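You operate a simulated robot arm through the tools that you are given. There is no shell and no other tool.

Carry out the task below with a simulated two-armed robot. There is one attempt and no reset: what you move stays moved.

JOB
Spin the orange-cap and white-cap tubes at HIGH, then rack them again.
Fine: opposite wells of the small centrifuge, one full run; back into the teal rack; the lid ends shut.
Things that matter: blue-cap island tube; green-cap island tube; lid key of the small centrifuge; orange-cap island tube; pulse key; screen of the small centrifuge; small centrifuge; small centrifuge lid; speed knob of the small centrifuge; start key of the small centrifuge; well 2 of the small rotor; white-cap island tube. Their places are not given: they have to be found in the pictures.

The check looks at the end state, three seconds after you hand in, the way a careful person would. Anything else that was tipped, shoved, dropped, spilled or broken makes it a failure. Lids that push on must go on centred and level and be pressed home; caps that screw on are set level and turned clockwise until they are tight.

ROBOT AND FRAMES
Two 6-joint arms with fingered hands on one trunk that stands fixed in place. Base frame: the origin is at the foot of the trunk, x ahead of it, y to its left, z up. Units: mm, rad, N and s.
The left shoulder is at [20, 157, 829], the right one opposite. With the tool pointing down near the work surface each hand reaches from about 280 to 820 mm from the base axis, measured 20 degrees to its own side. Payload 4.1 kg a hand.
The tool frame of a hand sits at the grasp point between the pads (the TCP): z along the fingers, y along the line on which they close. The tips reach 33 mm beyond it. The gripper opens to 112 mm. The gripper's body begins 39 mm behind the TCP. The gripper is a hand of 4 fingers: y runs from the thumb to the fingers, the wrist lies at [-16, -118, -200] in the tool frame, and closing takes about 1.5 s.
Orientation is that of the tool frame in the base frame, as a unit quaternion [w, x, y, z]. With the fingers straight down and the wrist toward the robot, the tool's x, y and z point along [0, 1, 0], [1, 0, 0] and [0, 0, -1] of the base frame.

CONTROLS
- The arms move only by the tool move_arm. It takes "left_targets", "right_targets" or both (then of equal length, played together; a hand with none holds still); each is a list of rows, each an object (a shift or turn left out is 0, a gripper value left out holds the last) with "delta_pos": the shift along the tool's x, y, z in units of 50 mm (1.0 is 50 mm), a list of three; "angular": the turn, a rotation vector about the tool's x, y, z in units of 8 degrees (1.0 is 8 degrees), a list of three; "hand": the finger opening in mm, from 0 to 112. In form: [{"delta_pos": [x, y, z], "angular": [rx, ry, rz], "hand": hand}, ...]. A call has 1 to 20 rows; each row shifts and turns the commanded pose from where the row before left it, along the tool's axes as they then stand. A call with a number of a shift or a turn outside -1 to 1 is refused whole. Each row takes 0.2 s and may step no farther than 50 mm and 0.15 rad from the row before; otherwise, or with a gripper value out of range, the whole call is refused. Where a pose cannot be reached the arm comes as near as it can. A force on the tool above 40 N (or 10 N above the force at the start of the call, whichever is more), or a blocked arm, ends the call early, and 0.2 s more pass. The fingers move at their own pace (about 72 mm/s each) and stop on an object; they squeeze with about 33 N. The grip force told is the motor's: it shows also when the fingers shut on nothing. Time passes only in rows, and 0.2 s behind the last, so rows that do not move let the fingers close. It gives the time, the measured TCP pose, the force on the tool (base axes), the opening and the grip force at its end, in the units of the frame above (readings bear some noise), with the torque about the TCP (base axes, N m) and any sound that the robot's microphone picked up, and new pictures: "show" is both (left out), scene, wrist or none (wrist: the cameras of the hands that moved).
- Cameras (640 x 400 px; columns grow to the right, rows downward): "scene" is now at [47.8, -37.5, 1461.8]; the picture's right is [-0.42, -0.91, 0.00], its down [-0.52, 0.25, -0.82] and it looks along [0.74, -0.35, -0.58] (base axes); focal length 365 px, centre (320, 200). "left" rides on the left gripper at [-66, -89, -130] in its tool frame; the picture's right is [-0.79, -0.29, 0.54], its down [0.55, -0.71, 0.44] and it looks along [0.26, 0.64, 0.72] (tool axes); focal length 247 px, centre (320, 200). "right" rides on the right gripper at [66, -89, -130] in its tool frame; the picture's right is [-0.79, 0.29, -0.54], its down [-0.55, -0.71, 0.44] and it looks along [-0.26, 0.64, 0.72] (tool axes); focal length 247 px, centre (320, 200).
- preshape(shape, hand): the hand has 4 fingers and takes this shape, open, in about a second: jaw (thumb against the fingers, like two jaws); tri (thumb and two fingers); tip (a fingertip pinch); poke (one finger out to press); point (the index stretched); flat (the hand flat); cup (the hand cupped); fist (a fist). The gripper value then closes the fingers along that shape, each until it touches; the sizes above hold for jaw. It gives what a move gives, with no picture.
- turn_head(pan, tilt): turns the head with the scene camera to pan (to the left, within 1.501 rad either way) and tilt (down, from -0.506 to 1.204), counted from straight ahead of the robot. It gives what a move gives, and a new picture of the scene camera.
- pixel_to_xyz(camera, pixels): for up to 12 pixels [column, row] of the newest picture of that camera ("zoom" is the newest enlarged one), the place [x, y, z] in the base frame of the surface seen there, good to about 2 mm. It takes no simulated time.
- enlarge(camera, box): a new picture of the part [left, top, right, bottom] of that camera's present view, enlarged. It takes no simulated time.
- job_done(): hands the job in; it is judged then, once.

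Unless the task says otherwise, let go and move clear before handing in.

The tools are called as a command line: name --argument value ..., lists and objects as JSON in quotes. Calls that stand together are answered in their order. move_arm: Moves the arms, as the interface text tells. Its arguments: {"type":"object","properties":{"left_targets":{"type":"array","items":{"type":"object","properties":{"delta_pos":{"type":"array","items":{"type":"number"}},"angular":{"type":"array","items":{"type":"number"}},"hand":{"type":"number"}}}},"right_targets":{"type":"array","items":{"type":"object","properties":{"delta_pos":{"type":"array","items":{"type":"number"}},"angular":{"type":"array","items":{"type":"number"}},"hand":{"type":"number"}}}},"show":{"type":"string","enum":["both","scene","wrist","none"]}},"required":[]} The other tools are called the same way: preshape (shape, hand) gives the hand a shape; turn_head (pan, tilt) turns the head that bears the scene camera; pixel_to_xyz (camera, pixels) gives the place of the surface under pixels of a picture; enlarge (camera, box) takes an enlarged picture of a part of a camera's view; job_done () hands the job in.

At the start:

```text
time_s: 0.0
left_eef_pos: [320.0, -5.0, 1237.3]
left_tcp_rot: [0.001, 0.839, 0.544, -0.001]
left_ft_force: [0.5, 0.2, 0.4]
left_torque: [0.02, 0.0, 0.01]
left_width: 111.8
left_grasp_force: 0.1
left_shape: jaw
right_eef_pos: [353.5, -403.1, 1255.4]
right_tcp_rot: [0.0, 0.839, 0.544, 0.0]
right_ft_force: [0.8, 0.1, -0.9]
right_torque: [0.01, 0.02, -0.03]
right_width: 111.5
right_grasp_force: 0.1
right_shape: jaw
head pan, tilt: [-0.44, 0.616]
```

scene: 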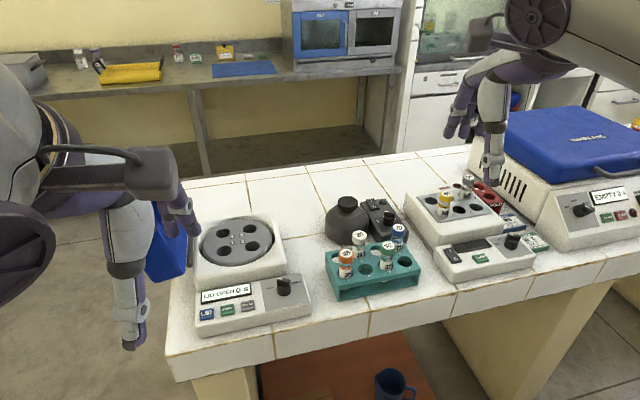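
right: 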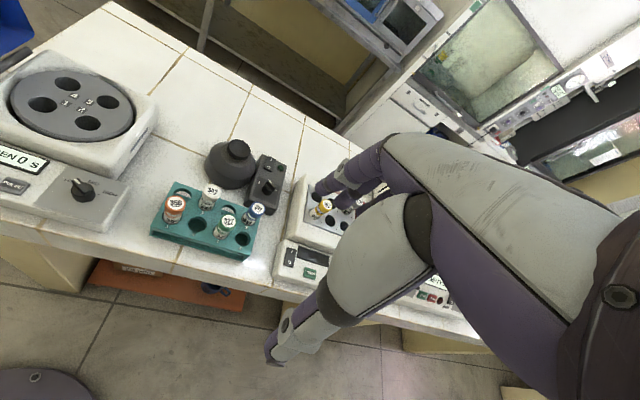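
left: 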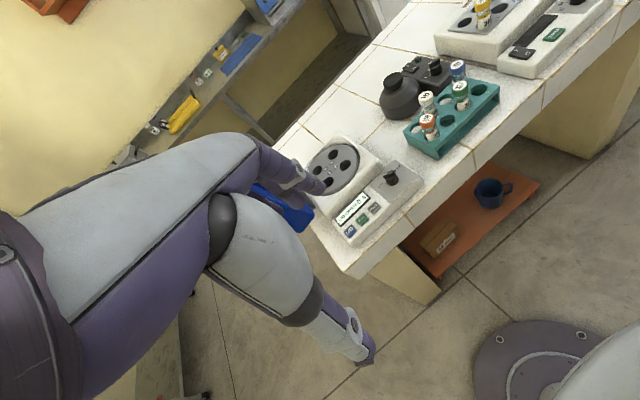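

The scene shows the small centrifuge with rotor around pixel (237,240), its panel around (250,300), and the teal rack around (373,265). I'll enlarge both regions for detail.

enlarge --camera "scene" --box '[140, 190, 320, 340]'

enlarge --camera "scene" --box '[310, 180, 440, 310]'

pixel_to_xyz --camera "scene" --pixels '[[237, 240], [222, 232], [253, 230], [222, 250], [253, 247], [207, 314], [228, 310], [248, 307], [284, 286], [346, 257], [359, 238], [387, 250]]'

```text
2.67 times, centred on (230, 265) of scene
```

zoom: 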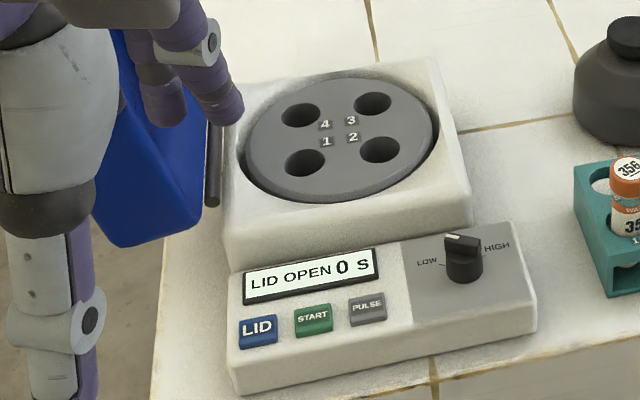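

```text
3.08 times, centred on (375, 245) of scene
```

zoom: 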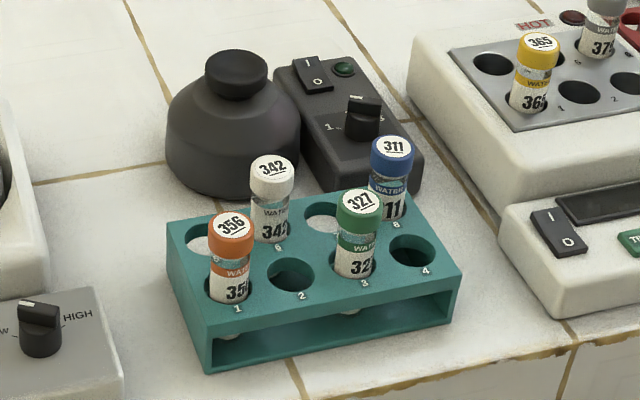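

```text
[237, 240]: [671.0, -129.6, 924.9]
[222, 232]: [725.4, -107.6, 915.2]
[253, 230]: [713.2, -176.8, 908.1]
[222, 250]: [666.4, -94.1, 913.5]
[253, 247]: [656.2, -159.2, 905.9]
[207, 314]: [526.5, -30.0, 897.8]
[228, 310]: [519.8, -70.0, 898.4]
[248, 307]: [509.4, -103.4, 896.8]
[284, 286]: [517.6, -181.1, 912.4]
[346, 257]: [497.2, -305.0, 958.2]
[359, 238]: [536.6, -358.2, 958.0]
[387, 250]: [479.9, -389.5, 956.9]
```

The zoom shows wells 1–4 open and empty, the screen "LID OPEN 0 S", and the knob between LOW and HIGH; the lid seems to be the blue panel at scene pixel (165,240) hidden by the left arm. I'll turn the head to get a better look at it.

turn_head --pan -0.2 --tilt 0.75

```text
time_s: 0.8
left_eef_pos: [321.4, -6.4, 1237.6]
left_tcp_rot: [0.001, 0.839, 0.544, -0.001]
left_ft_force: [0.3, -0.2, -0.6]
left_torque: [0.03, -0.01, -0.02]
left_width: 111.6
left_grasp_force: 0.1
left_shape: jaw
right_eef_pos: [353.4, -403.3, 1255.4]
right_tcp_rot: [0.0, 0.839, 0.544, 0.001]
right_ft_force: [0.6, 0.3, 0.5]
right_torque: [-0.02, 0.0, -0.01]
right_width: 111.4
right_grasp_force: 0.1
right_shape: jaw
head pan, tilt: [-0.201, 0.75]
```

scene: 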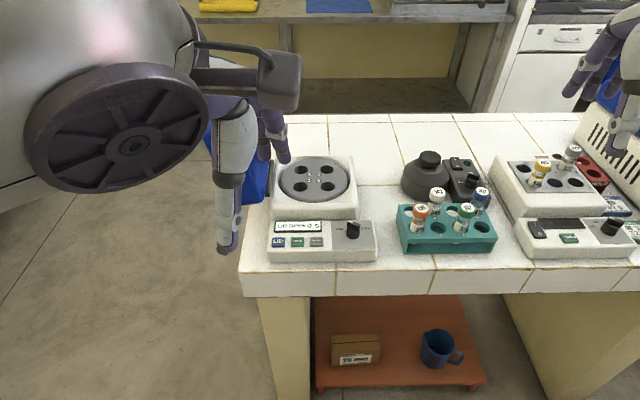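

The blue lid panel stands at (258,180), hanging off the left of the centrifuge and partly hidden by the left hand. I'll shift the left hand to the left (+y) to uncover it.

move_arm --left_targets '[{"delta_pos": [0.913, -0.408, 0]}, {"delta_pos": [0.913, -0.408, 0]}, {"delta_pos": [0.913, -0.408, 0]}, {"delta_pos": [0.913, -0.408, 0]}, {"delta_pos": [0.913, -0.408, 0]}]'

```text
time_s: 2.0
left_eef_pos: [322.9, 244.3, 1236.7]
left_tcp_rot: [0.0, 0.839, 0.544, -0.001]
left_ft_force: [0.7, -1.2, 0.4]
left_torque: [0.04, 0.03, 0.01]
left_width: 111.4
left_grasp_force: 0.2
left_shape: jaw
right_eef_pos: [353.3, -402.7, 1255.9]
right_tcp_rot: [0.001, 0.839, 0.544, 0.0]
right_ft_force: [0.4, -0.3, -0.3]
right_torque: [0.03, 0.03, 0.01]
right_width: 111.6
right_grasp_force: 0.0
right_shape: jaw
head pan, tilt: [-0.201, 0.75]
```

scene: 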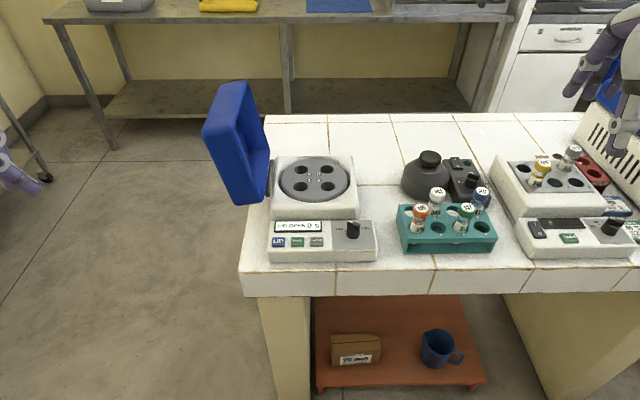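
left: 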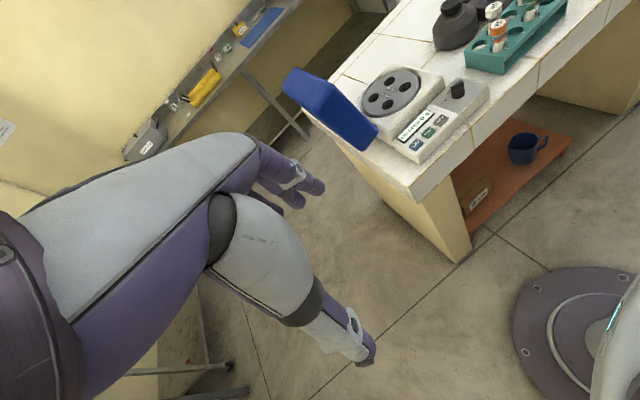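

The lid is now clear: a blue box standing open past vertical at (238,145), hinged on the centrifuge's left side at about (268,180). I'll enlarge and measure it.

enlarge --camera "scene" --box '[190, 70, 390, 270]'

pixel_to_xyz --camera "scene" --pixels '[[214, 85], [248, 84], [204, 128], [247, 202], [268, 155], [267, 200], [226, 150], [240, 180], [250, 120], [262, 150], [272, 165], [271, 190]]'

```text
2.00 times, centred on (290, 170) of scene
```

zoom: 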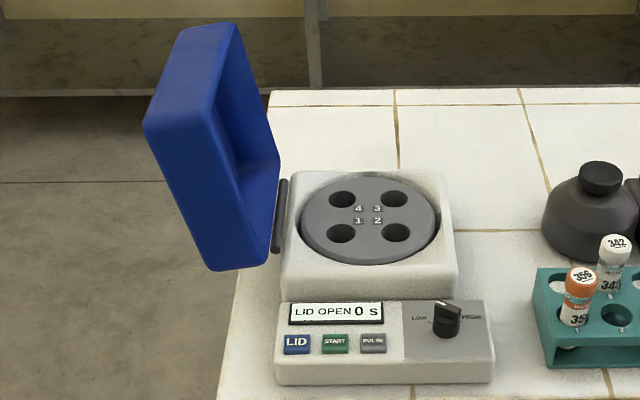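

```text
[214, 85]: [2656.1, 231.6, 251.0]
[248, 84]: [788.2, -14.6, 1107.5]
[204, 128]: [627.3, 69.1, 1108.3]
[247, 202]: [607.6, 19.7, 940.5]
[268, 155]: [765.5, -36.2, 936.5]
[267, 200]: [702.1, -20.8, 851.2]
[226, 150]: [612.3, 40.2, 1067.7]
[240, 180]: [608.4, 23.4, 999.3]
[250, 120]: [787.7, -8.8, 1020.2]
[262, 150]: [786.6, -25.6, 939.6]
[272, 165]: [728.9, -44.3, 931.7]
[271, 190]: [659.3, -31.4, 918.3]
```

The lid spans roughly x 607–790, z 935–1110, hinged along (659,-31)–(729,-44). Next I'll zoom on the rotor and panel for accurate well, key, and knob places.

enlarge --camera "scene" --box '[265, 145, 365, 215]'

```text
5.71 times, centred on (315, 180) of scene
```

zoom: 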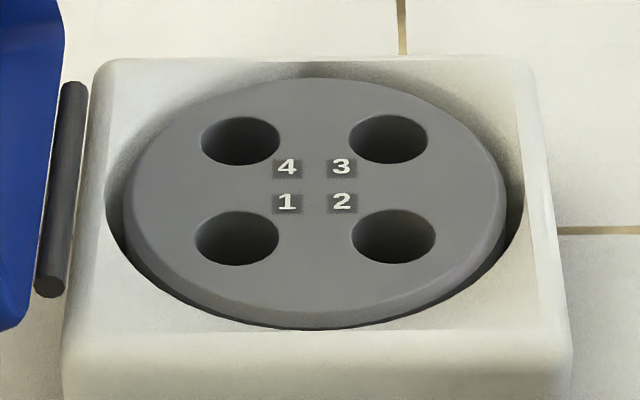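

The four wells are clear in the zoom (wells 1 at (237,238), 2 at (394,236), 3 at (388,139), 4 at (240,141)). I'll query rim points around each.

pixel_to_xyz --camera "zoom" --pixels '[[189, 238], [285, 238], [346, 236], [442, 236], [342, 139], [435, 139], [194, 141], [287, 141], [314, 80], [314, 310], [130, 190], [500, 190]]'

pixel_to_xyz --camera "zoom" --pixels '[[237, 207], [237, 272], [394, 203], [394, 269], [388, 110], [388, 169], [240, 112], [240, 171], [314, 190], [90, 200], [540, 200], [314, 340]]'

pixel_to_xyz --camera "zoom" --pixels '[[222, 245], [252, 250], [394, 245], [388, 140], [240, 140], [74, 90], [48, 285], [520, 70], [108, 70], [70, 340], [565, 350], [240, 255]]'

```text
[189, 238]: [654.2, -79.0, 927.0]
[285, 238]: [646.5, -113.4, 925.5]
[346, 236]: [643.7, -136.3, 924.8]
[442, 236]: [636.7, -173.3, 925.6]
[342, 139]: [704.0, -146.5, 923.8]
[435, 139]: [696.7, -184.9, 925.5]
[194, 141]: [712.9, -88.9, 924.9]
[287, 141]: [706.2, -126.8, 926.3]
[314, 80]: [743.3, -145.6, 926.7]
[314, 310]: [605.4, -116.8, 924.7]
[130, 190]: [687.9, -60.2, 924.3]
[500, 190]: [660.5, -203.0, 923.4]
```

```text
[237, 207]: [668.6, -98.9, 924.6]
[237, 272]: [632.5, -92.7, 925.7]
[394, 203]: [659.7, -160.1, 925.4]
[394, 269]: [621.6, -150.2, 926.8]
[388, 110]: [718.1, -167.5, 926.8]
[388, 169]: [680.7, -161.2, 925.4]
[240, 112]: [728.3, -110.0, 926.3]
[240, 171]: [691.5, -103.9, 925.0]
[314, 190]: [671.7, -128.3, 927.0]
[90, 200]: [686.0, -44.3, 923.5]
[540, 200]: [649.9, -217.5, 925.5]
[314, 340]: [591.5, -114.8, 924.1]
```

```text
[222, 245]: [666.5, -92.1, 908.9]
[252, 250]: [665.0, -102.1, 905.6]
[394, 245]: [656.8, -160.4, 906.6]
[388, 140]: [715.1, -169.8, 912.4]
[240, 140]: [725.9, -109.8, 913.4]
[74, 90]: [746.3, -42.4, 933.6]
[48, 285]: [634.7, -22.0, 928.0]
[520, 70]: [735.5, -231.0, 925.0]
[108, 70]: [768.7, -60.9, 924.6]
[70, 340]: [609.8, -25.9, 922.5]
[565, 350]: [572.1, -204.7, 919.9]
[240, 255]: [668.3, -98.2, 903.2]
```

Rotor top is z≈925.5 with wells about 31 mm wide: well 1 (650,-96), 2 (640,-155), 3 (700,-165), 4 (710,-107), centre (675,-131). Now I'll measure the tubes and the rack.

enlarge --camera "scene" --box '[385, 175, 505, 265]'

```text
4.44 times, centred on (445, 220) of scene
```

zoom: 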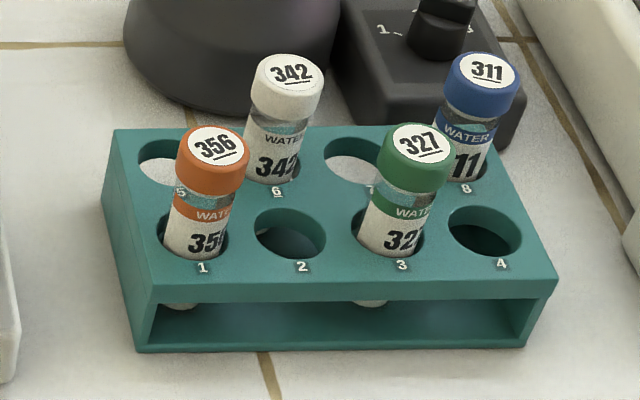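

The zoom shows orange in hole 1, white in hole 6, green in 3, blue in 8, with holes 2, 4, 5, 7 empty. I'll query cap tops, edges, rack surfaces and table.

pixel_to_xyz --camera "zoom" --pixels '[[216, 144], [182, 145], [246, 150], [216, 130], [216, 160], [290, 72], [258, 72], [322, 75], [290, 58], [290, 86], [420, 143], [487, 70]]'

pixel_to_xyz --camera "zoom" --pixels '[[246, 190], [240, 270], [340, 240], [120, 135], [155, 280], [548, 280], [488, 132], [330, 175], [247, 240], [334, 240], [130, 348], [60, 300]]'

pixel_to_xyz --camera "zoom" --pixels '[[200, 240], [275, 170], [180, 306], [370, 304], [200, 225], [270, 150], [290, 345], [290, 205], [290, 262], [490, 202], [490, 260], [520, 345]]'

```text
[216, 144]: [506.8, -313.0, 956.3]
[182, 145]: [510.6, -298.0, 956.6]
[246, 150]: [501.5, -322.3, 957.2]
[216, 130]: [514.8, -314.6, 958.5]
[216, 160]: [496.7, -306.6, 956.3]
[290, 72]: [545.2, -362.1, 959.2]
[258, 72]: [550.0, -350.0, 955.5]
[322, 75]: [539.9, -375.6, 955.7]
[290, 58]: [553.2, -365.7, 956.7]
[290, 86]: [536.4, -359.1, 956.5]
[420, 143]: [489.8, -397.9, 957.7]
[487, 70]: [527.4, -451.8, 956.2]
```

```text
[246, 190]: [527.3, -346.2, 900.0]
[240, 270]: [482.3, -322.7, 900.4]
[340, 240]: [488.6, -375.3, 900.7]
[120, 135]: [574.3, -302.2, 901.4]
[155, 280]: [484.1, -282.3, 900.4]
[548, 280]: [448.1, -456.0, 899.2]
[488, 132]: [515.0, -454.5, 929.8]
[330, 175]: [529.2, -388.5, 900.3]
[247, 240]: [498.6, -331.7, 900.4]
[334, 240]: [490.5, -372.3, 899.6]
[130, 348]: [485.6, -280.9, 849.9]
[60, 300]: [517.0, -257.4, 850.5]
```

```text
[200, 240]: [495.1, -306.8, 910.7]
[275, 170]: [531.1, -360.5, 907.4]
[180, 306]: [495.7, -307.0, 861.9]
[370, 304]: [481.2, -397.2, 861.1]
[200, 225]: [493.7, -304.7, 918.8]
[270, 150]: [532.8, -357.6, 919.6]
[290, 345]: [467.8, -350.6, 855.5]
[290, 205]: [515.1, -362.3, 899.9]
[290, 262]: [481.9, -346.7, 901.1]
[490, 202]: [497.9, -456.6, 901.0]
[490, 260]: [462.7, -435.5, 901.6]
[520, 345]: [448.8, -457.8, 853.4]
```

Tubes are ~28 mm wide at the cap, top z≈957, rack top z≈900, orange at (506,-310), white at (545,-363). Now I'll examine the panel and knob closely.

enlarge --camera "scene" --box '[262, 210, 382, 270]'

enlarge --camera "right" --box '[0, 130, 140, 240]'

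```text
5.33 times, centred on (322, 240) of scene
```

zoom: 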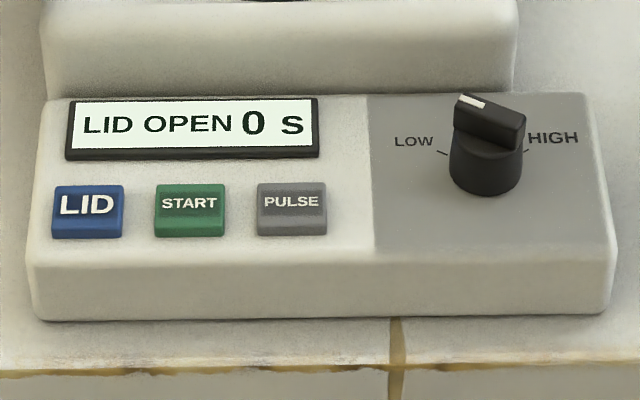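

```text
3.64 times, centred on (70, 185) of right
```

zoom: 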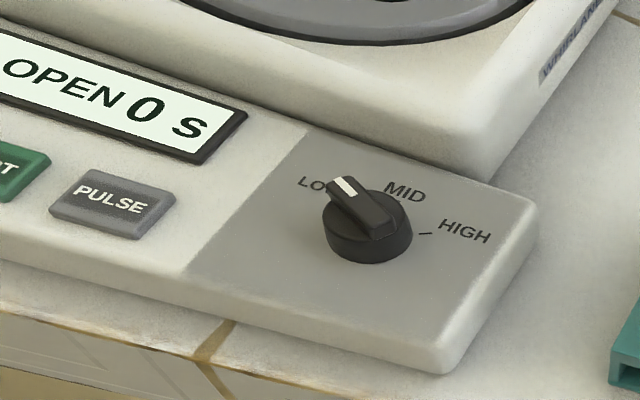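

The knob has LOW, MID, HIGH and its white mark points to the LOW side (zoom pixel ~(345,187) in the right camera). I'll measure the knob bar's ends, its labels' ticks, and the keys.

enlarge --camera "scene" --box '[330, 215, 380, 250]'

pixel_to_xyz --camera "right" --pixels '[[79, 181], [86, 191], [82, 186], [83, 197], [117, 194], [88, 200]]'

pixel_to_xyz --camera "scene" --pixels '[[278, 249], [278, 242], [297, 248], [297, 242], [316, 248], [316, 241], [290, 260], [352, 252]]'

```text
11.43 times, centred on (355, 232) of scene
```

zoom: 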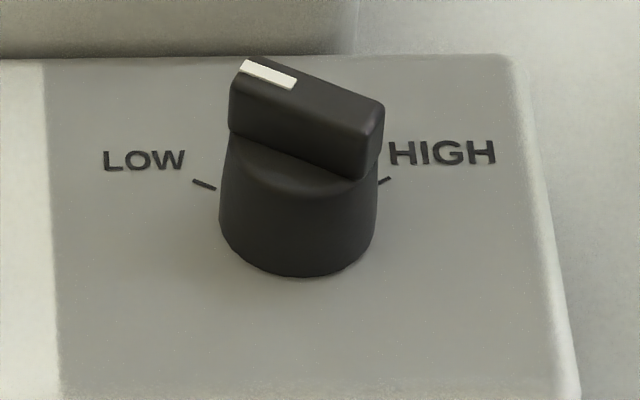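

```text
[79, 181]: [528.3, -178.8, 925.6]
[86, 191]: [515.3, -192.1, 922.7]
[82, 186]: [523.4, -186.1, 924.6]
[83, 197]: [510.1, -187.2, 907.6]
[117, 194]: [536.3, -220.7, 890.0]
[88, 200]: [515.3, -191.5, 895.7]
```

```text
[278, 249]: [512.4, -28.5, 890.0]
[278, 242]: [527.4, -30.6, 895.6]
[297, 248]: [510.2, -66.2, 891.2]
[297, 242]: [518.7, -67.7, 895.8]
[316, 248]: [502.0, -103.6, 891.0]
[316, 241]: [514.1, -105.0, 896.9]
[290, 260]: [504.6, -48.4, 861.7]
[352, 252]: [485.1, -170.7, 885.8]
```

The knob zoom shows the bar's top from (250,70) to (370,115) and ticks at (204,184) and (384,181). I'll measure these.

pixel_to_xyz --camera "zoom" --pixels '[[250, 70], [365, 115], [245, 63], [375, 105], [238, 80], [360, 125], [306, 95], [204, 184], [384, 181], [300, 290], [144, 160], [442, 152]]'

pixel_to_xyz --camera "zoom" --pixels '[[300, 220], [300, 255], [215, 240], [385, 240], [300, 140], [100, 100], [500, 100], [100, 350], [540, 350], [235, 120], [375, 160], [300, 175]]'

```text
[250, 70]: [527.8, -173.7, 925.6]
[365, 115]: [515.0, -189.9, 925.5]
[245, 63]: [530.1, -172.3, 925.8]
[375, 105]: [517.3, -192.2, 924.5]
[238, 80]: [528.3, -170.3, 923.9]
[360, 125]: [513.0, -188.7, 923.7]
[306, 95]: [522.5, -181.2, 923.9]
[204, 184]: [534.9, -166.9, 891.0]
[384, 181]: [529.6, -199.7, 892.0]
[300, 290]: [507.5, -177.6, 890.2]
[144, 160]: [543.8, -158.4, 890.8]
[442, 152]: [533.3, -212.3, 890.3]
```

```text
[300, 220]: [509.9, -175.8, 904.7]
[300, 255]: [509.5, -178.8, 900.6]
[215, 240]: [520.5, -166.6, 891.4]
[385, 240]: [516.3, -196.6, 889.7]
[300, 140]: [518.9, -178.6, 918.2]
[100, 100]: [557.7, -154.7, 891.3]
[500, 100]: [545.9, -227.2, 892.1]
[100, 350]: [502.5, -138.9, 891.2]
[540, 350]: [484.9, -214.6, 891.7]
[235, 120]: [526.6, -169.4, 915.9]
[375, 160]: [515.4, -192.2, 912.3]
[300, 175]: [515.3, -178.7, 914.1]
```

The knob centre is at (522,-181) with bar top z≈925 and panel z≈891; its mark sits at LOW (+60°), so it needs ~120° clockwise to reach HIGH. I'll bring the right hand above the knob and yaw it so the closing line lies along the bar.

move_arm --right_targets '[{"delta_pos": [0.679, 0.158, 0.5125], "hand": 60}, {"delta_pos": [0.679, 0.158, 0.5125]}, {"delta_pos": [0.679, 0.158, 0.5125]}, {"delta_pos": [0.679, 0.158, 0.5125]}, {"delta_pos": [0.679, 0.158, 0.5125]}, {"delta_pos": [0.679, 0.158, 0.5125]}, {"delta_pos": [0.679, 0.158, 0.5125]}, {"delta_pos": [0.679, 0.158, 0.5125]}, {"angular": [0, 0, -0.96]}, {"angular": [0, 0, -0.96]}, {"angular": [0, 0, -0.96]}, {"angular": [0, 0, -0.96]}, {"angular": [0, 0, -0.96]}, {"angular": [0, 0, -0.96]}, {"angular": [0, 0, -0.96]}, {"angular": [0, 0, -0.96]}, {"angular": [0, 0, -0.96]}, {"angular": [0, 0, -0.96]}]'

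```text
time_s: 5.8
left_eef_pos: [321.4, 243.4, 1238.3]
left_tcp_rot: [0.0, 0.839, 0.544, 0.001]
left_ft_force: [-0.5, -0.2, 0.2]
left_torque: [0.0, -0.01, 0.01]
left_width: 111.9
left_grasp_force: 0.0
left_shape: jaw
right_eef_pos: [522.6, -179.6, 1050.5]
right_tcp_rot: [0.0, 0.319, 0.948, 0.001]
right_ft_force: [1.4, 1.2, 0.6]
right_torque: [-0.04, 0.0, -0.01]
right_width: 60.5
right_grasp_force: 0.0
right_shape: jaw
head pan, tilt: [-0.201, 0.75]
```

scene: 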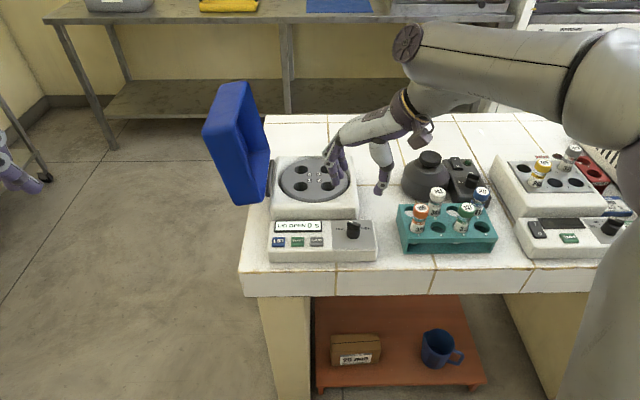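
right: 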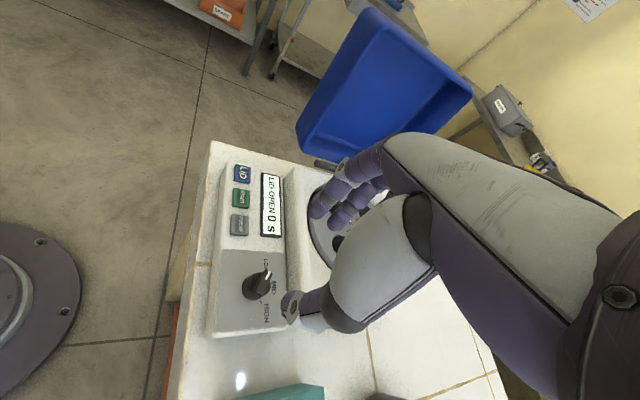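

The right hand is now at (522.6,-179.6,1050) with its closing line at about 53°, over the knob. I'll enlarge to see how the fingers sit.

enlarge --camera "scene" --box '[300, 80, 440, 260]'

enlarge --camera "right" --box '[190, 140, 420, 350]'

```text
2.22 times, centred on (370, 170) of scene
```

zoom: 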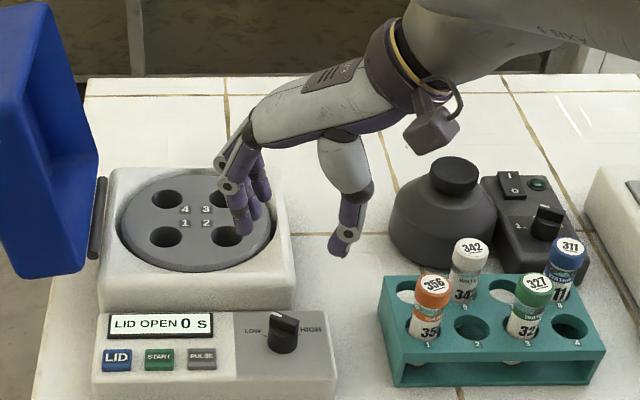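

```text
1.90 times, centred on (305, 245) of right
```

zoom: 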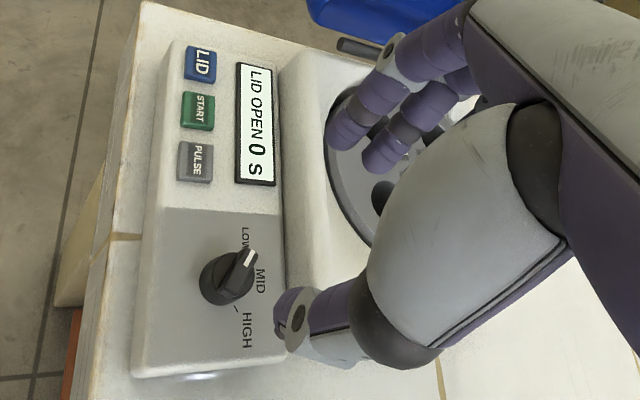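

The hand shows a thumb at scene (378,192) and fingers near (334,182). I'll check the fingertip places against the TCP.

pixel_to_xyz --camera "scene" --pixels '[[379, 190], [381, 184], [377, 193], [336, 181], [330, 160], [340, 182], [325, 155], [345, 175]]'

pixel_to_xyz --camera "zoom" --pixels '[[285, 300], [300, 325], [335, 135], [345, 140], [375, 160], [240, 250], [228, 275], [390, 195], [300, 340], [330, 300]]'

```text
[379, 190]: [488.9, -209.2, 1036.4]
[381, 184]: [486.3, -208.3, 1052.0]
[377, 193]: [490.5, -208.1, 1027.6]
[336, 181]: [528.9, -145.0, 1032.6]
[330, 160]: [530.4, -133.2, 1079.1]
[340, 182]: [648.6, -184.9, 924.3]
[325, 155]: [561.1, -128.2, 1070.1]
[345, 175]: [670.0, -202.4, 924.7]
```

```text
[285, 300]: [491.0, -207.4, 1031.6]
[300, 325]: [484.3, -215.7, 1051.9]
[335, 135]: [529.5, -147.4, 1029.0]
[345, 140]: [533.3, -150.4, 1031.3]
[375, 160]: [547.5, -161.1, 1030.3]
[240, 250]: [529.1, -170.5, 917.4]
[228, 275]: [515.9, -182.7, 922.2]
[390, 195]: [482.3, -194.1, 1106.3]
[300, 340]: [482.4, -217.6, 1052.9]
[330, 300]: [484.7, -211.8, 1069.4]
```

The geometry agrees: thumb and fingers at about ±30 mm along the closing line. I'll lower to z≈928 around the knob and look before closing.

move_arm --right_targets '[{"delta_pos": [0, -0.03, 0.5]}, {"delta_pos": [0, 0, 0.5]}, {"delta_pos": [0, 0, 0.5]}, {"delta_pos": [0, 0, 0.5]}, {"delta_pos": [0, 0, 0.42]}, {"delta_pos": [0, 0, 0]}]'

enlarge --camera "scene" --box '[290, 180, 400, 260]'

enlarge --camera "right" --box '[220, 180, 380, 340]'

```text
time_s: 6.9
left_eef_pos: [322.9, 243.4, 1237.6]
left_tcp_rot: [0.0, 0.84, 0.543, 0.0]
left_ft_force: [-0.5, -0.8, -0.2]
left_torque: [-0.02, -0.03, 0.01]
left_width: 111.9
left_grasp_force: 0.0
left_shape: jaw
right_eef_pos: [526.5, -179.7, 949.9]
right_tcp_rot: [0.012, 0.322, 0.947, 0.007]
right_ft_force: [-2.8, 2.0, 19.0]
right_torque: [0.22, -0.88, 0.15]
right_width: 60.5
right_grasp_force: 0.0
right_shape: jaw
head pan, tilt: [-0.201, 0.75]
stopped in row 5 (right hand): the force on the tool passed its limit at 54 N (the readings are from after the stop); the commanded pose is now the measured one
```

scene: 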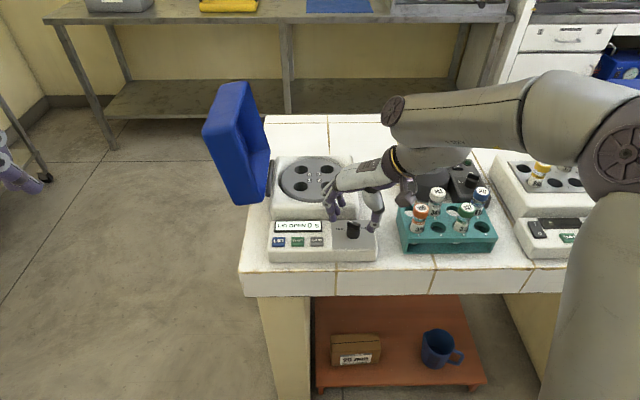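
right: 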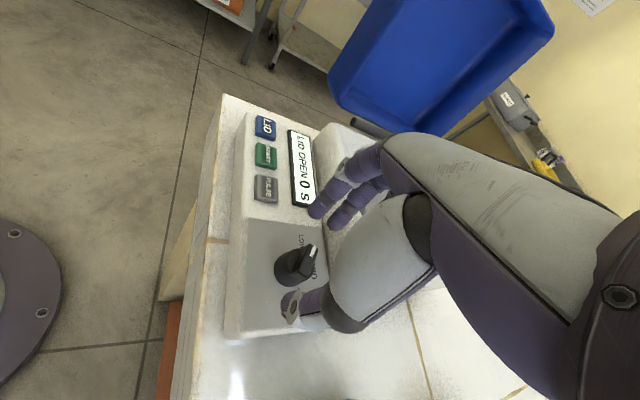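

```text
5.00 times, centred on (345, 220) of scene
```

zoom: 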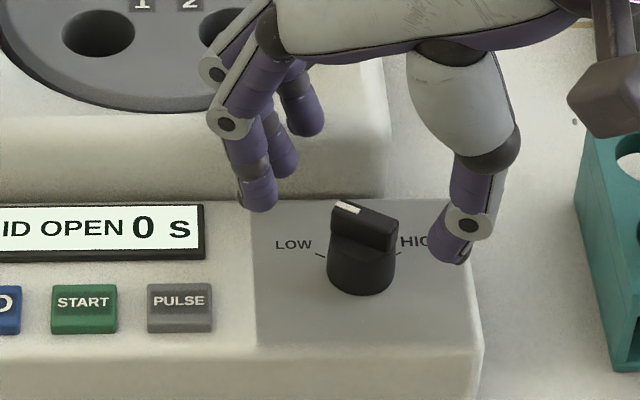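

```text
2.50 times, centred on (300, 260) of right
```

zoom: 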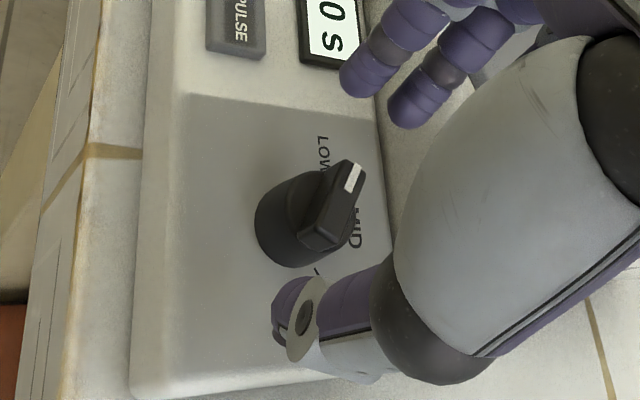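

The call stopped at z≈950: the torque puts the contact at about (572,-168), so the third finger landed on the housing's front edge (zoom (300,120)). I'll back up and take the narrower fingertip-pinch shape.

move_arm --right_targets '[{"delta_pos": [0, 0, -0.5]}, {"delta_pos": [0, 0, -0.5]}, {"delta_pos": [0, 0, 0]}]' --show "none"

preshape --shape "tip" --hand "right"

move_arm --right_targets '[{"delta_pos": [0, 0, 0]}]'

enlarge --camera "scene" --box '[280, 130, 400, 260]'

```text
time_s: 7.7
left_eef_pos: [323.6, 242.5, 1237.5]
left_tcp_rot: [-0.001, 0.839, 0.544, 0.0]
left_ft_force: [0.3, 0.0, 0.5]
left_torque: [-0.01, 0.0, 0.01]
left_width: 111.9
left_grasp_force: 0.0
left_shape: jaw
right_eef_pos: [525.3, -178.6, 997.8]
right_tcp_rot: [0.008, 0.321, 0.947, 0.005]
right_ft_force: [-0.3, 0.6, 0.2]
right_torque: [0.0, 0.0, 0.03]
right_width: 60.6
right_grasp_force: 0.1
right_shape: jaw
head pan, tilt: [-0.201, 0.75]
```

```text
time_s: 8.6
left_eef_pos: [323.0, 244.5, 1237.2]
left_tcp_rot: [0.0, 0.839, 0.544, 0.0]
left_ft_force: [0.6, 0.5, 1.0]
left_torque: [0.01, 0.01, -0.01]
left_width: 111.6
left_grasp_force: 0.1
left_shape: jaw
right_eef_pos: [524.5, -178.5, 998.8]
right_tcp_rot: [0.009, 0.321, 0.947, 0.005]
right_ft_force: [-0.4, -0.1, 1.1]
right_torque: [0.01, -0.05, -0.01]
right_width: 111.8
right_grasp_force: 0.0
right_shape: tip
head pan, tilt: [-0.201, 0.75]
```

```text
time_s: 9.0
left_eef_pos: [322.1, 242.9, 1237.0]
left_tcp_rot: [0.0, 0.839, 0.544, 0.0]
left_ft_force: [-0.4, -0.4, 0.5]
left_torque: [0.01, 0.0, 0.01]
left_width: 111.6
left_grasp_force: 0.0
left_shape: jaw
right_eef_pos: [524.8, -179.5, 998.8]
right_tcp_rot: [0.009, 0.321, 0.947, 0.006]
right_ft_force: [-0.2, 0.8, -0.7]
right_torque: [0.01, 0.02, 0.05]
right_width: 111.8
right_grasp_force: 0.1
right_shape: tip
head pan, tilt: [-0.201, 0.75]
```

scene: 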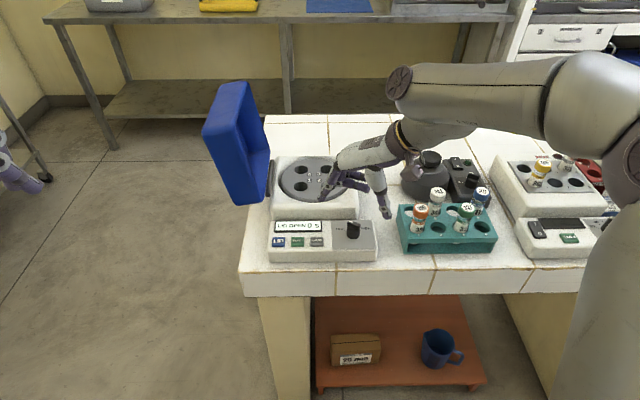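
right: 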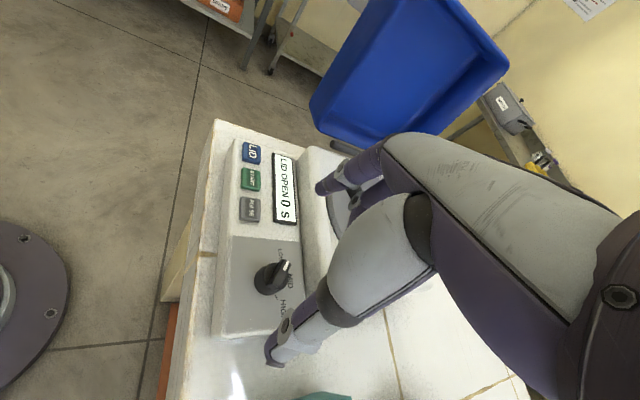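

```text
3.08 times, centred on (340, 195) of scene
```

zoom: 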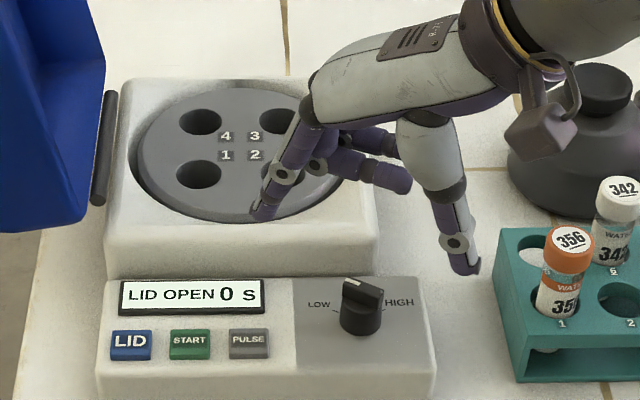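

In the tip shape only thumb (zoom (468,268)) and index (zoom (262,215)) reach down, with the others curled. I'll set the opening to 50 and measure the pinch's offset from the TCP.

move_arm --right_targets '[{"hand": 50}, {"hand": 50}, {"hand": 50}, {"hand": 50}, {"hand": 50}]'

enlarge --camera "scene" --box '[290, 140, 410, 250]'

```text
time_s: 10.2
left_eef_pos: [323.5, 243.4, 1237.9]
left_tcp_rot: [0.0, 0.839, 0.543, 0.0]
left_ft_force: [0.3, -1.0, 0.4]
left_torque: [0.03, 0.03, 0.01]
left_width: 111.7
left_grasp_force: 0.1
left_shape: jaw
right_eef_pos: [525.0, -180.0, 998.8]
right_tcp_rot: [0.008, 0.32, 0.947, 0.006]
right_ft_force: [0.6, 0.6, 0.0]
right_torque: [-0.01, -0.02, 0.02]
right_width: 50.4
right_grasp_force: 0.2
right_shape: tip
head pan, tilt: [-0.201, 0.75]
```

scene: 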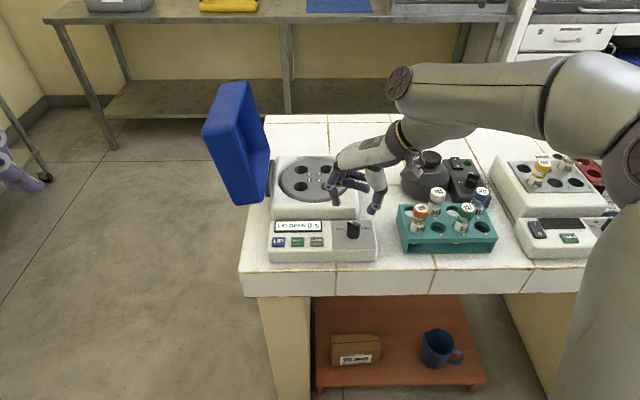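
right: 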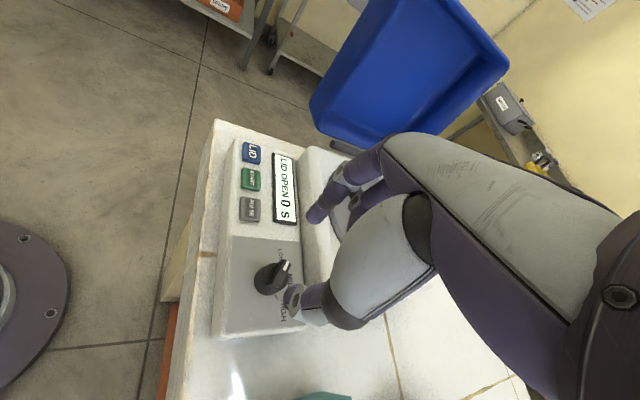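

```text
3.64 times, centred on (350, 195) of scene
```

zoom: 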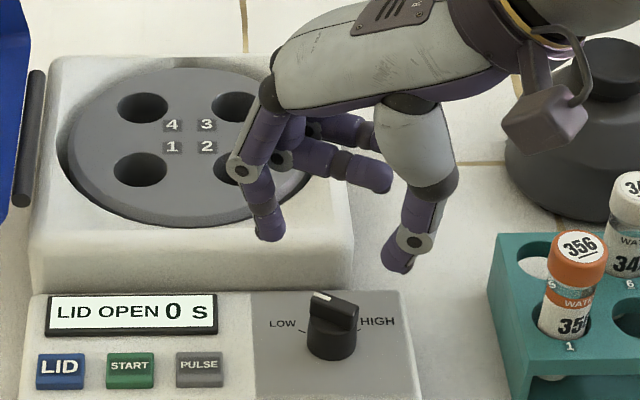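

pixel_to_xyz --camera "zoom" --pixels '[[266, 238], [278, 236], [256, 220], [270, 225], [395, 268], [408, 260], [388, 255], [400, 250], [385, 178], [300, 155]]'

pixel_to_xyz --camera "right" --pixels '[[311, 215], [318, 212], [325, 205], [290, 300], [296, 308], [285, 303], [302, 296]]'

```text
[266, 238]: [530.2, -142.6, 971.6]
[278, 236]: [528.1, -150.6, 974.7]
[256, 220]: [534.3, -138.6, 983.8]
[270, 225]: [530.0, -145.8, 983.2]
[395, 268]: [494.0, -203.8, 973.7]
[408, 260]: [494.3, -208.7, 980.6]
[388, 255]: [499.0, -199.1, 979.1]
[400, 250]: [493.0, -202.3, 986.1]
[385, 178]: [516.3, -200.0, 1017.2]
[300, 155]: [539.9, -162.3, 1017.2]
```

```text
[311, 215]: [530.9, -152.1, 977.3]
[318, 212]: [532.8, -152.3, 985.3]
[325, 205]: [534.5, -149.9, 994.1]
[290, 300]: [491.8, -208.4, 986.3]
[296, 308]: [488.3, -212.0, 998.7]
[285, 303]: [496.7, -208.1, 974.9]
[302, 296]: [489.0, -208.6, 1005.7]
```

In the tip shape the pinch is offset about +12 mm in tool x, which is awkward; the three-finger "tri" shape should be centred on the TCP with the outer finger folded away. I'll switch to tri and check it.

preshape --shape "tri" --hand "right"

move_arm --right_targets '[{"hand": 50}, {"hand": 50}, {"hand": 50}, {"hand": 50}, {"hand": 50}]'

enlarge --camera "scene" --box '[290, 140, 410, 250]'

```text
time_s: 11.1
left_eef_pos: [323.3, 243.8, 1235.9]
left_tcp_rot: [-0.001, 0.839, 0.544, 0.0]
left_ft_force: [-0.2, 0.0, 1.1]
left_torque: [-0.01, 0.01, 0.0]
left_width: 111.7
left_grasp_force: 0.1
left_shape: jaw
right_eef_pos: [524.7, -178.8, 998.6]
right_tcp_rot: [0.008, 0.32, 0.947, 0.005]
right_ft_force: [0.4, 0.4, -0.3]
right_torque: [-0.01, -0.01, 0.02]
right_width: 111.7
right_grasp_force: 0.1
right_shape: tri
head pan, tilt: [-0.201, 0.75]
```

```text
time_s: 12.3
left_eef_pos: [323.8, 242.6, 1236.9]
left_tcp_rot: [0.001, 0.839, 0.544, 0.0]
left_ft_force: [0.5, 0.0, -0.2]
left_torque: [-0.01, -0.01, 0.01]
left_width: 111.9
left_grasp_force: 0.0
left_shape: jaw
right_eef_pos: [525.0, -178.8, 997.9]
right_tcp_rot: [0.009, 0.321, 0.947, 0.005]
right_ft_force: [0.5, 0.4, 0.0]
right_torque: [-0.01, -0.02, -0.02]
right_width: 50.4
right_grasp_force: 0.1
right_shape: tri
head pan, tilt: [-0.201, 0.75]
```

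scene: 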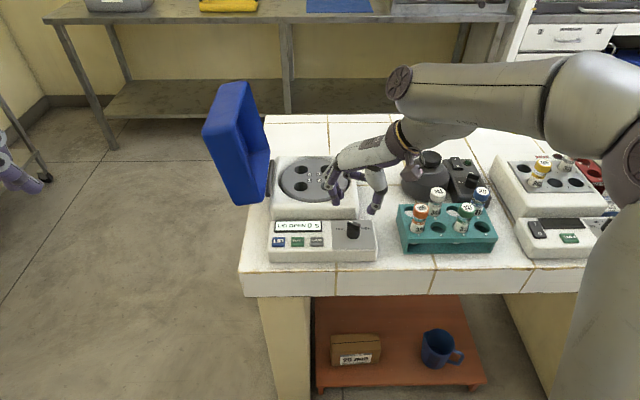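
right: 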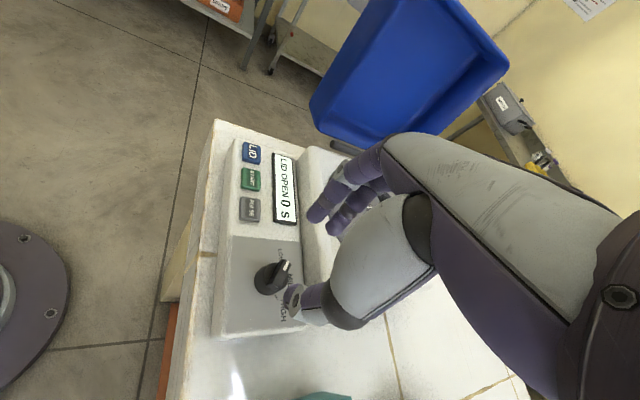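

```text
3.64 times, centred on (350, 195) of scene
```

zoom: 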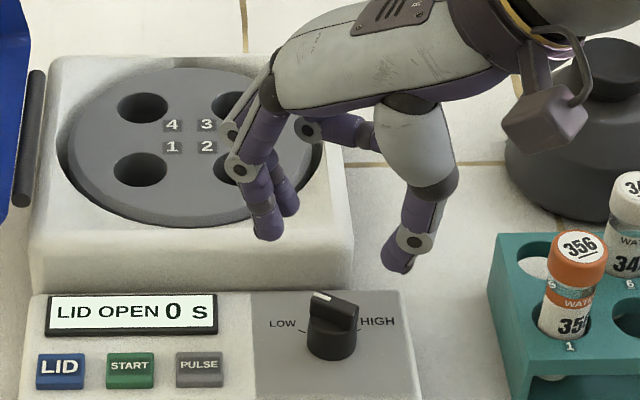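

Tri has the index, middle and thumb reaching down, centred on the TCP. I'll level the small tilt, centre on the knob, and lower to z≈930.

move_arm --right_targets '[{"delta_pos": [0.021, -0.071, 0], "angular": [0.109, 0.1, 0]}, {"delta_pos": [0, 0, 0.5]}, {"delta_pos": [0, 0, 0.5]}, {"delta_pos": [0, 0, 0.36]}, {"delta_pos": [0, 0, 0]}]'

enlarge --camera "scene" --box '[290, 170, 410, 260]'

enlarge --camera "right" --box '[220, 180, 380, 340]'

```text
time_s: 13.5
left_eef_pos: [321.5, 244.1, 1236.8]
left_tcp_rot: [0.0, 0.839, 0.544, 0.0]
left_ft_force: [-0.3, 0.7, 0.3]
left_torque: [0.01, 0.0, 0.02]
left_width: 111.5
left_grasp_force: 0.1
left_shape: jaw
right_eef_pos: [523.2, -180.7, 931.0]
right_tcp_rot: [0.0, 0.321, 0.947, 0.0]
right_ft_force: [0.6, -0.6, 0.7]
right_torque: [0.0, -0.03, 0.01]
right_width: 50.2
right_grasp_force: 0.1
right_shape: tri
head pan, tilt: [-0.201, 0.75]
```

scene: 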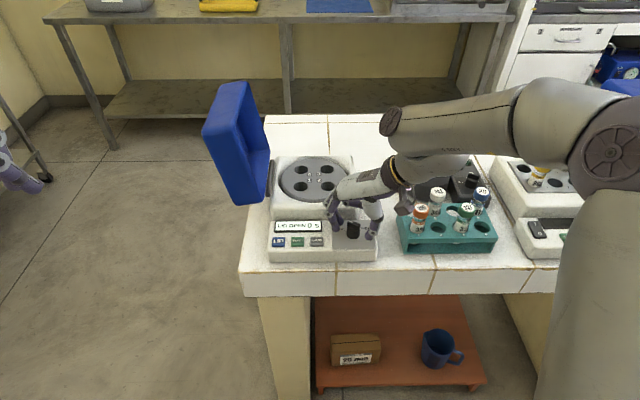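
right: 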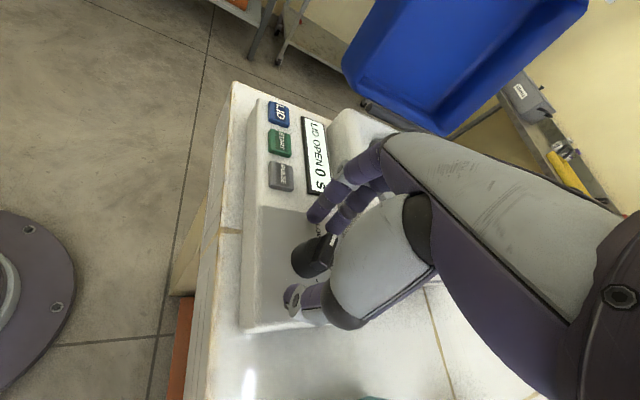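

```text
4.44 times, centred on (350, 215) of scene
```

zoom: 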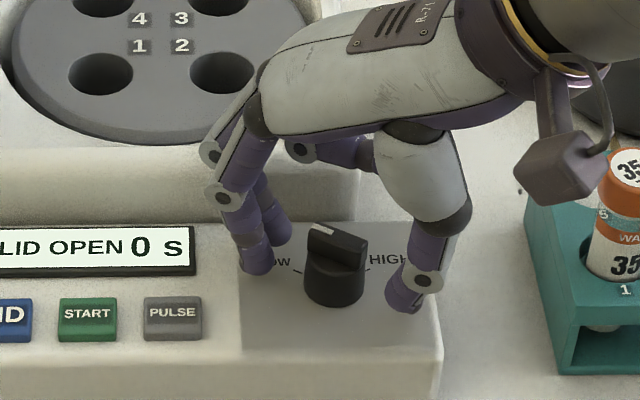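

```text
2.50 times, centred on (300, 260) of right
```

zoom: 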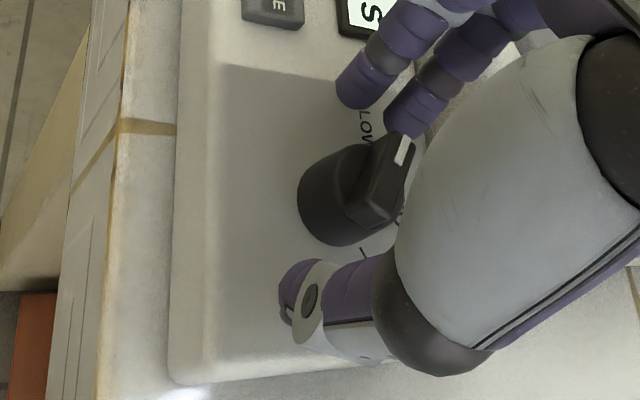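

The knob stands centred between thumb and the two fingers (scene zoom (335,265)). I'll close on it.

move_arm --right_targets '[{"delta_pos": [0, 0, 0.06], "hand": 10}, {"hand": 10}, {"hand": 10}, {"hand": 10}, {"hand": 10}, {"hand": 10}]'

enlarge --camera "scene" --box '[290, 170, 410, 260]'

enlarge --camera "right" --box '[220, 180, 380, 340]'

```text
time_s: 14.9
left_eef_pos: [322.5, 242.8, 1237.4]
left_tcp_rot: [0.001, 0.839, 0.544, 0.0]
left_ft_force: [0.6, 0.3, 0.3]
left_torque: [0.01, 0.02, -0.01]
left_width: 111.8
left_grasp_force: 0.0
left_shape: jaw
right_eef_pos: [521.5, -179.6, 926.5]
right_tcp_rot: [0.0, 0.321, 0.947, -0.001]
right_ft_force: [-0.8, -0.9, -0.3]
right_torque: [0.03, -0.01, 0.0]
right_width: 19.5
right_grasp_force: 32.7
right_shape: tri
head pan, tilt: [-0.201, 0.75]
```

scene: 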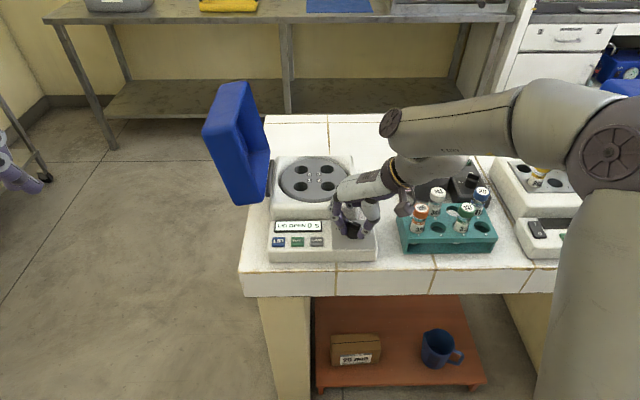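
right: 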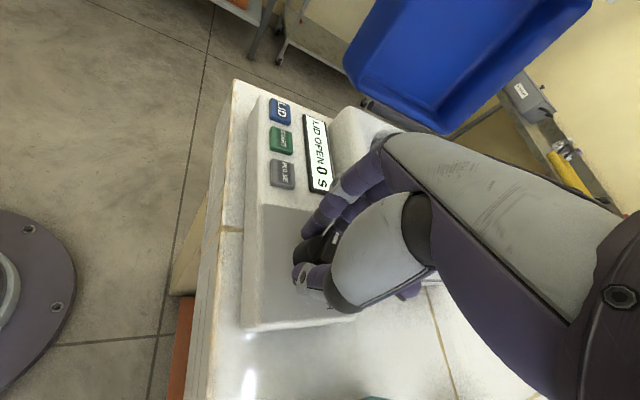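

```text
4.44 times, centred on (350, 215) of scene
```

zoom: 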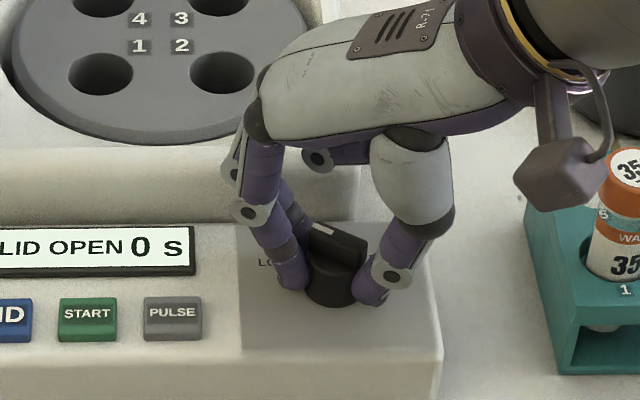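

```text
2.50 times, centred on (300, 260) of right
```

zoom: 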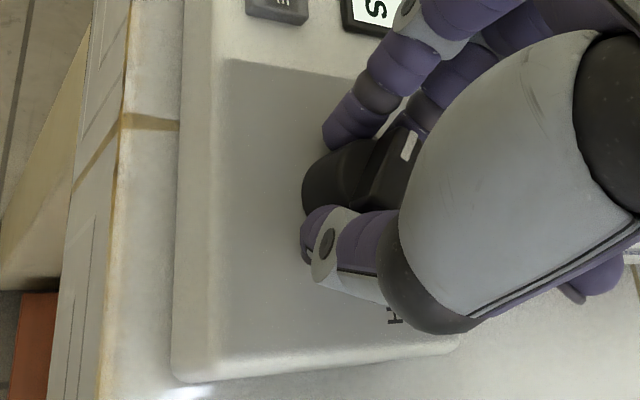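

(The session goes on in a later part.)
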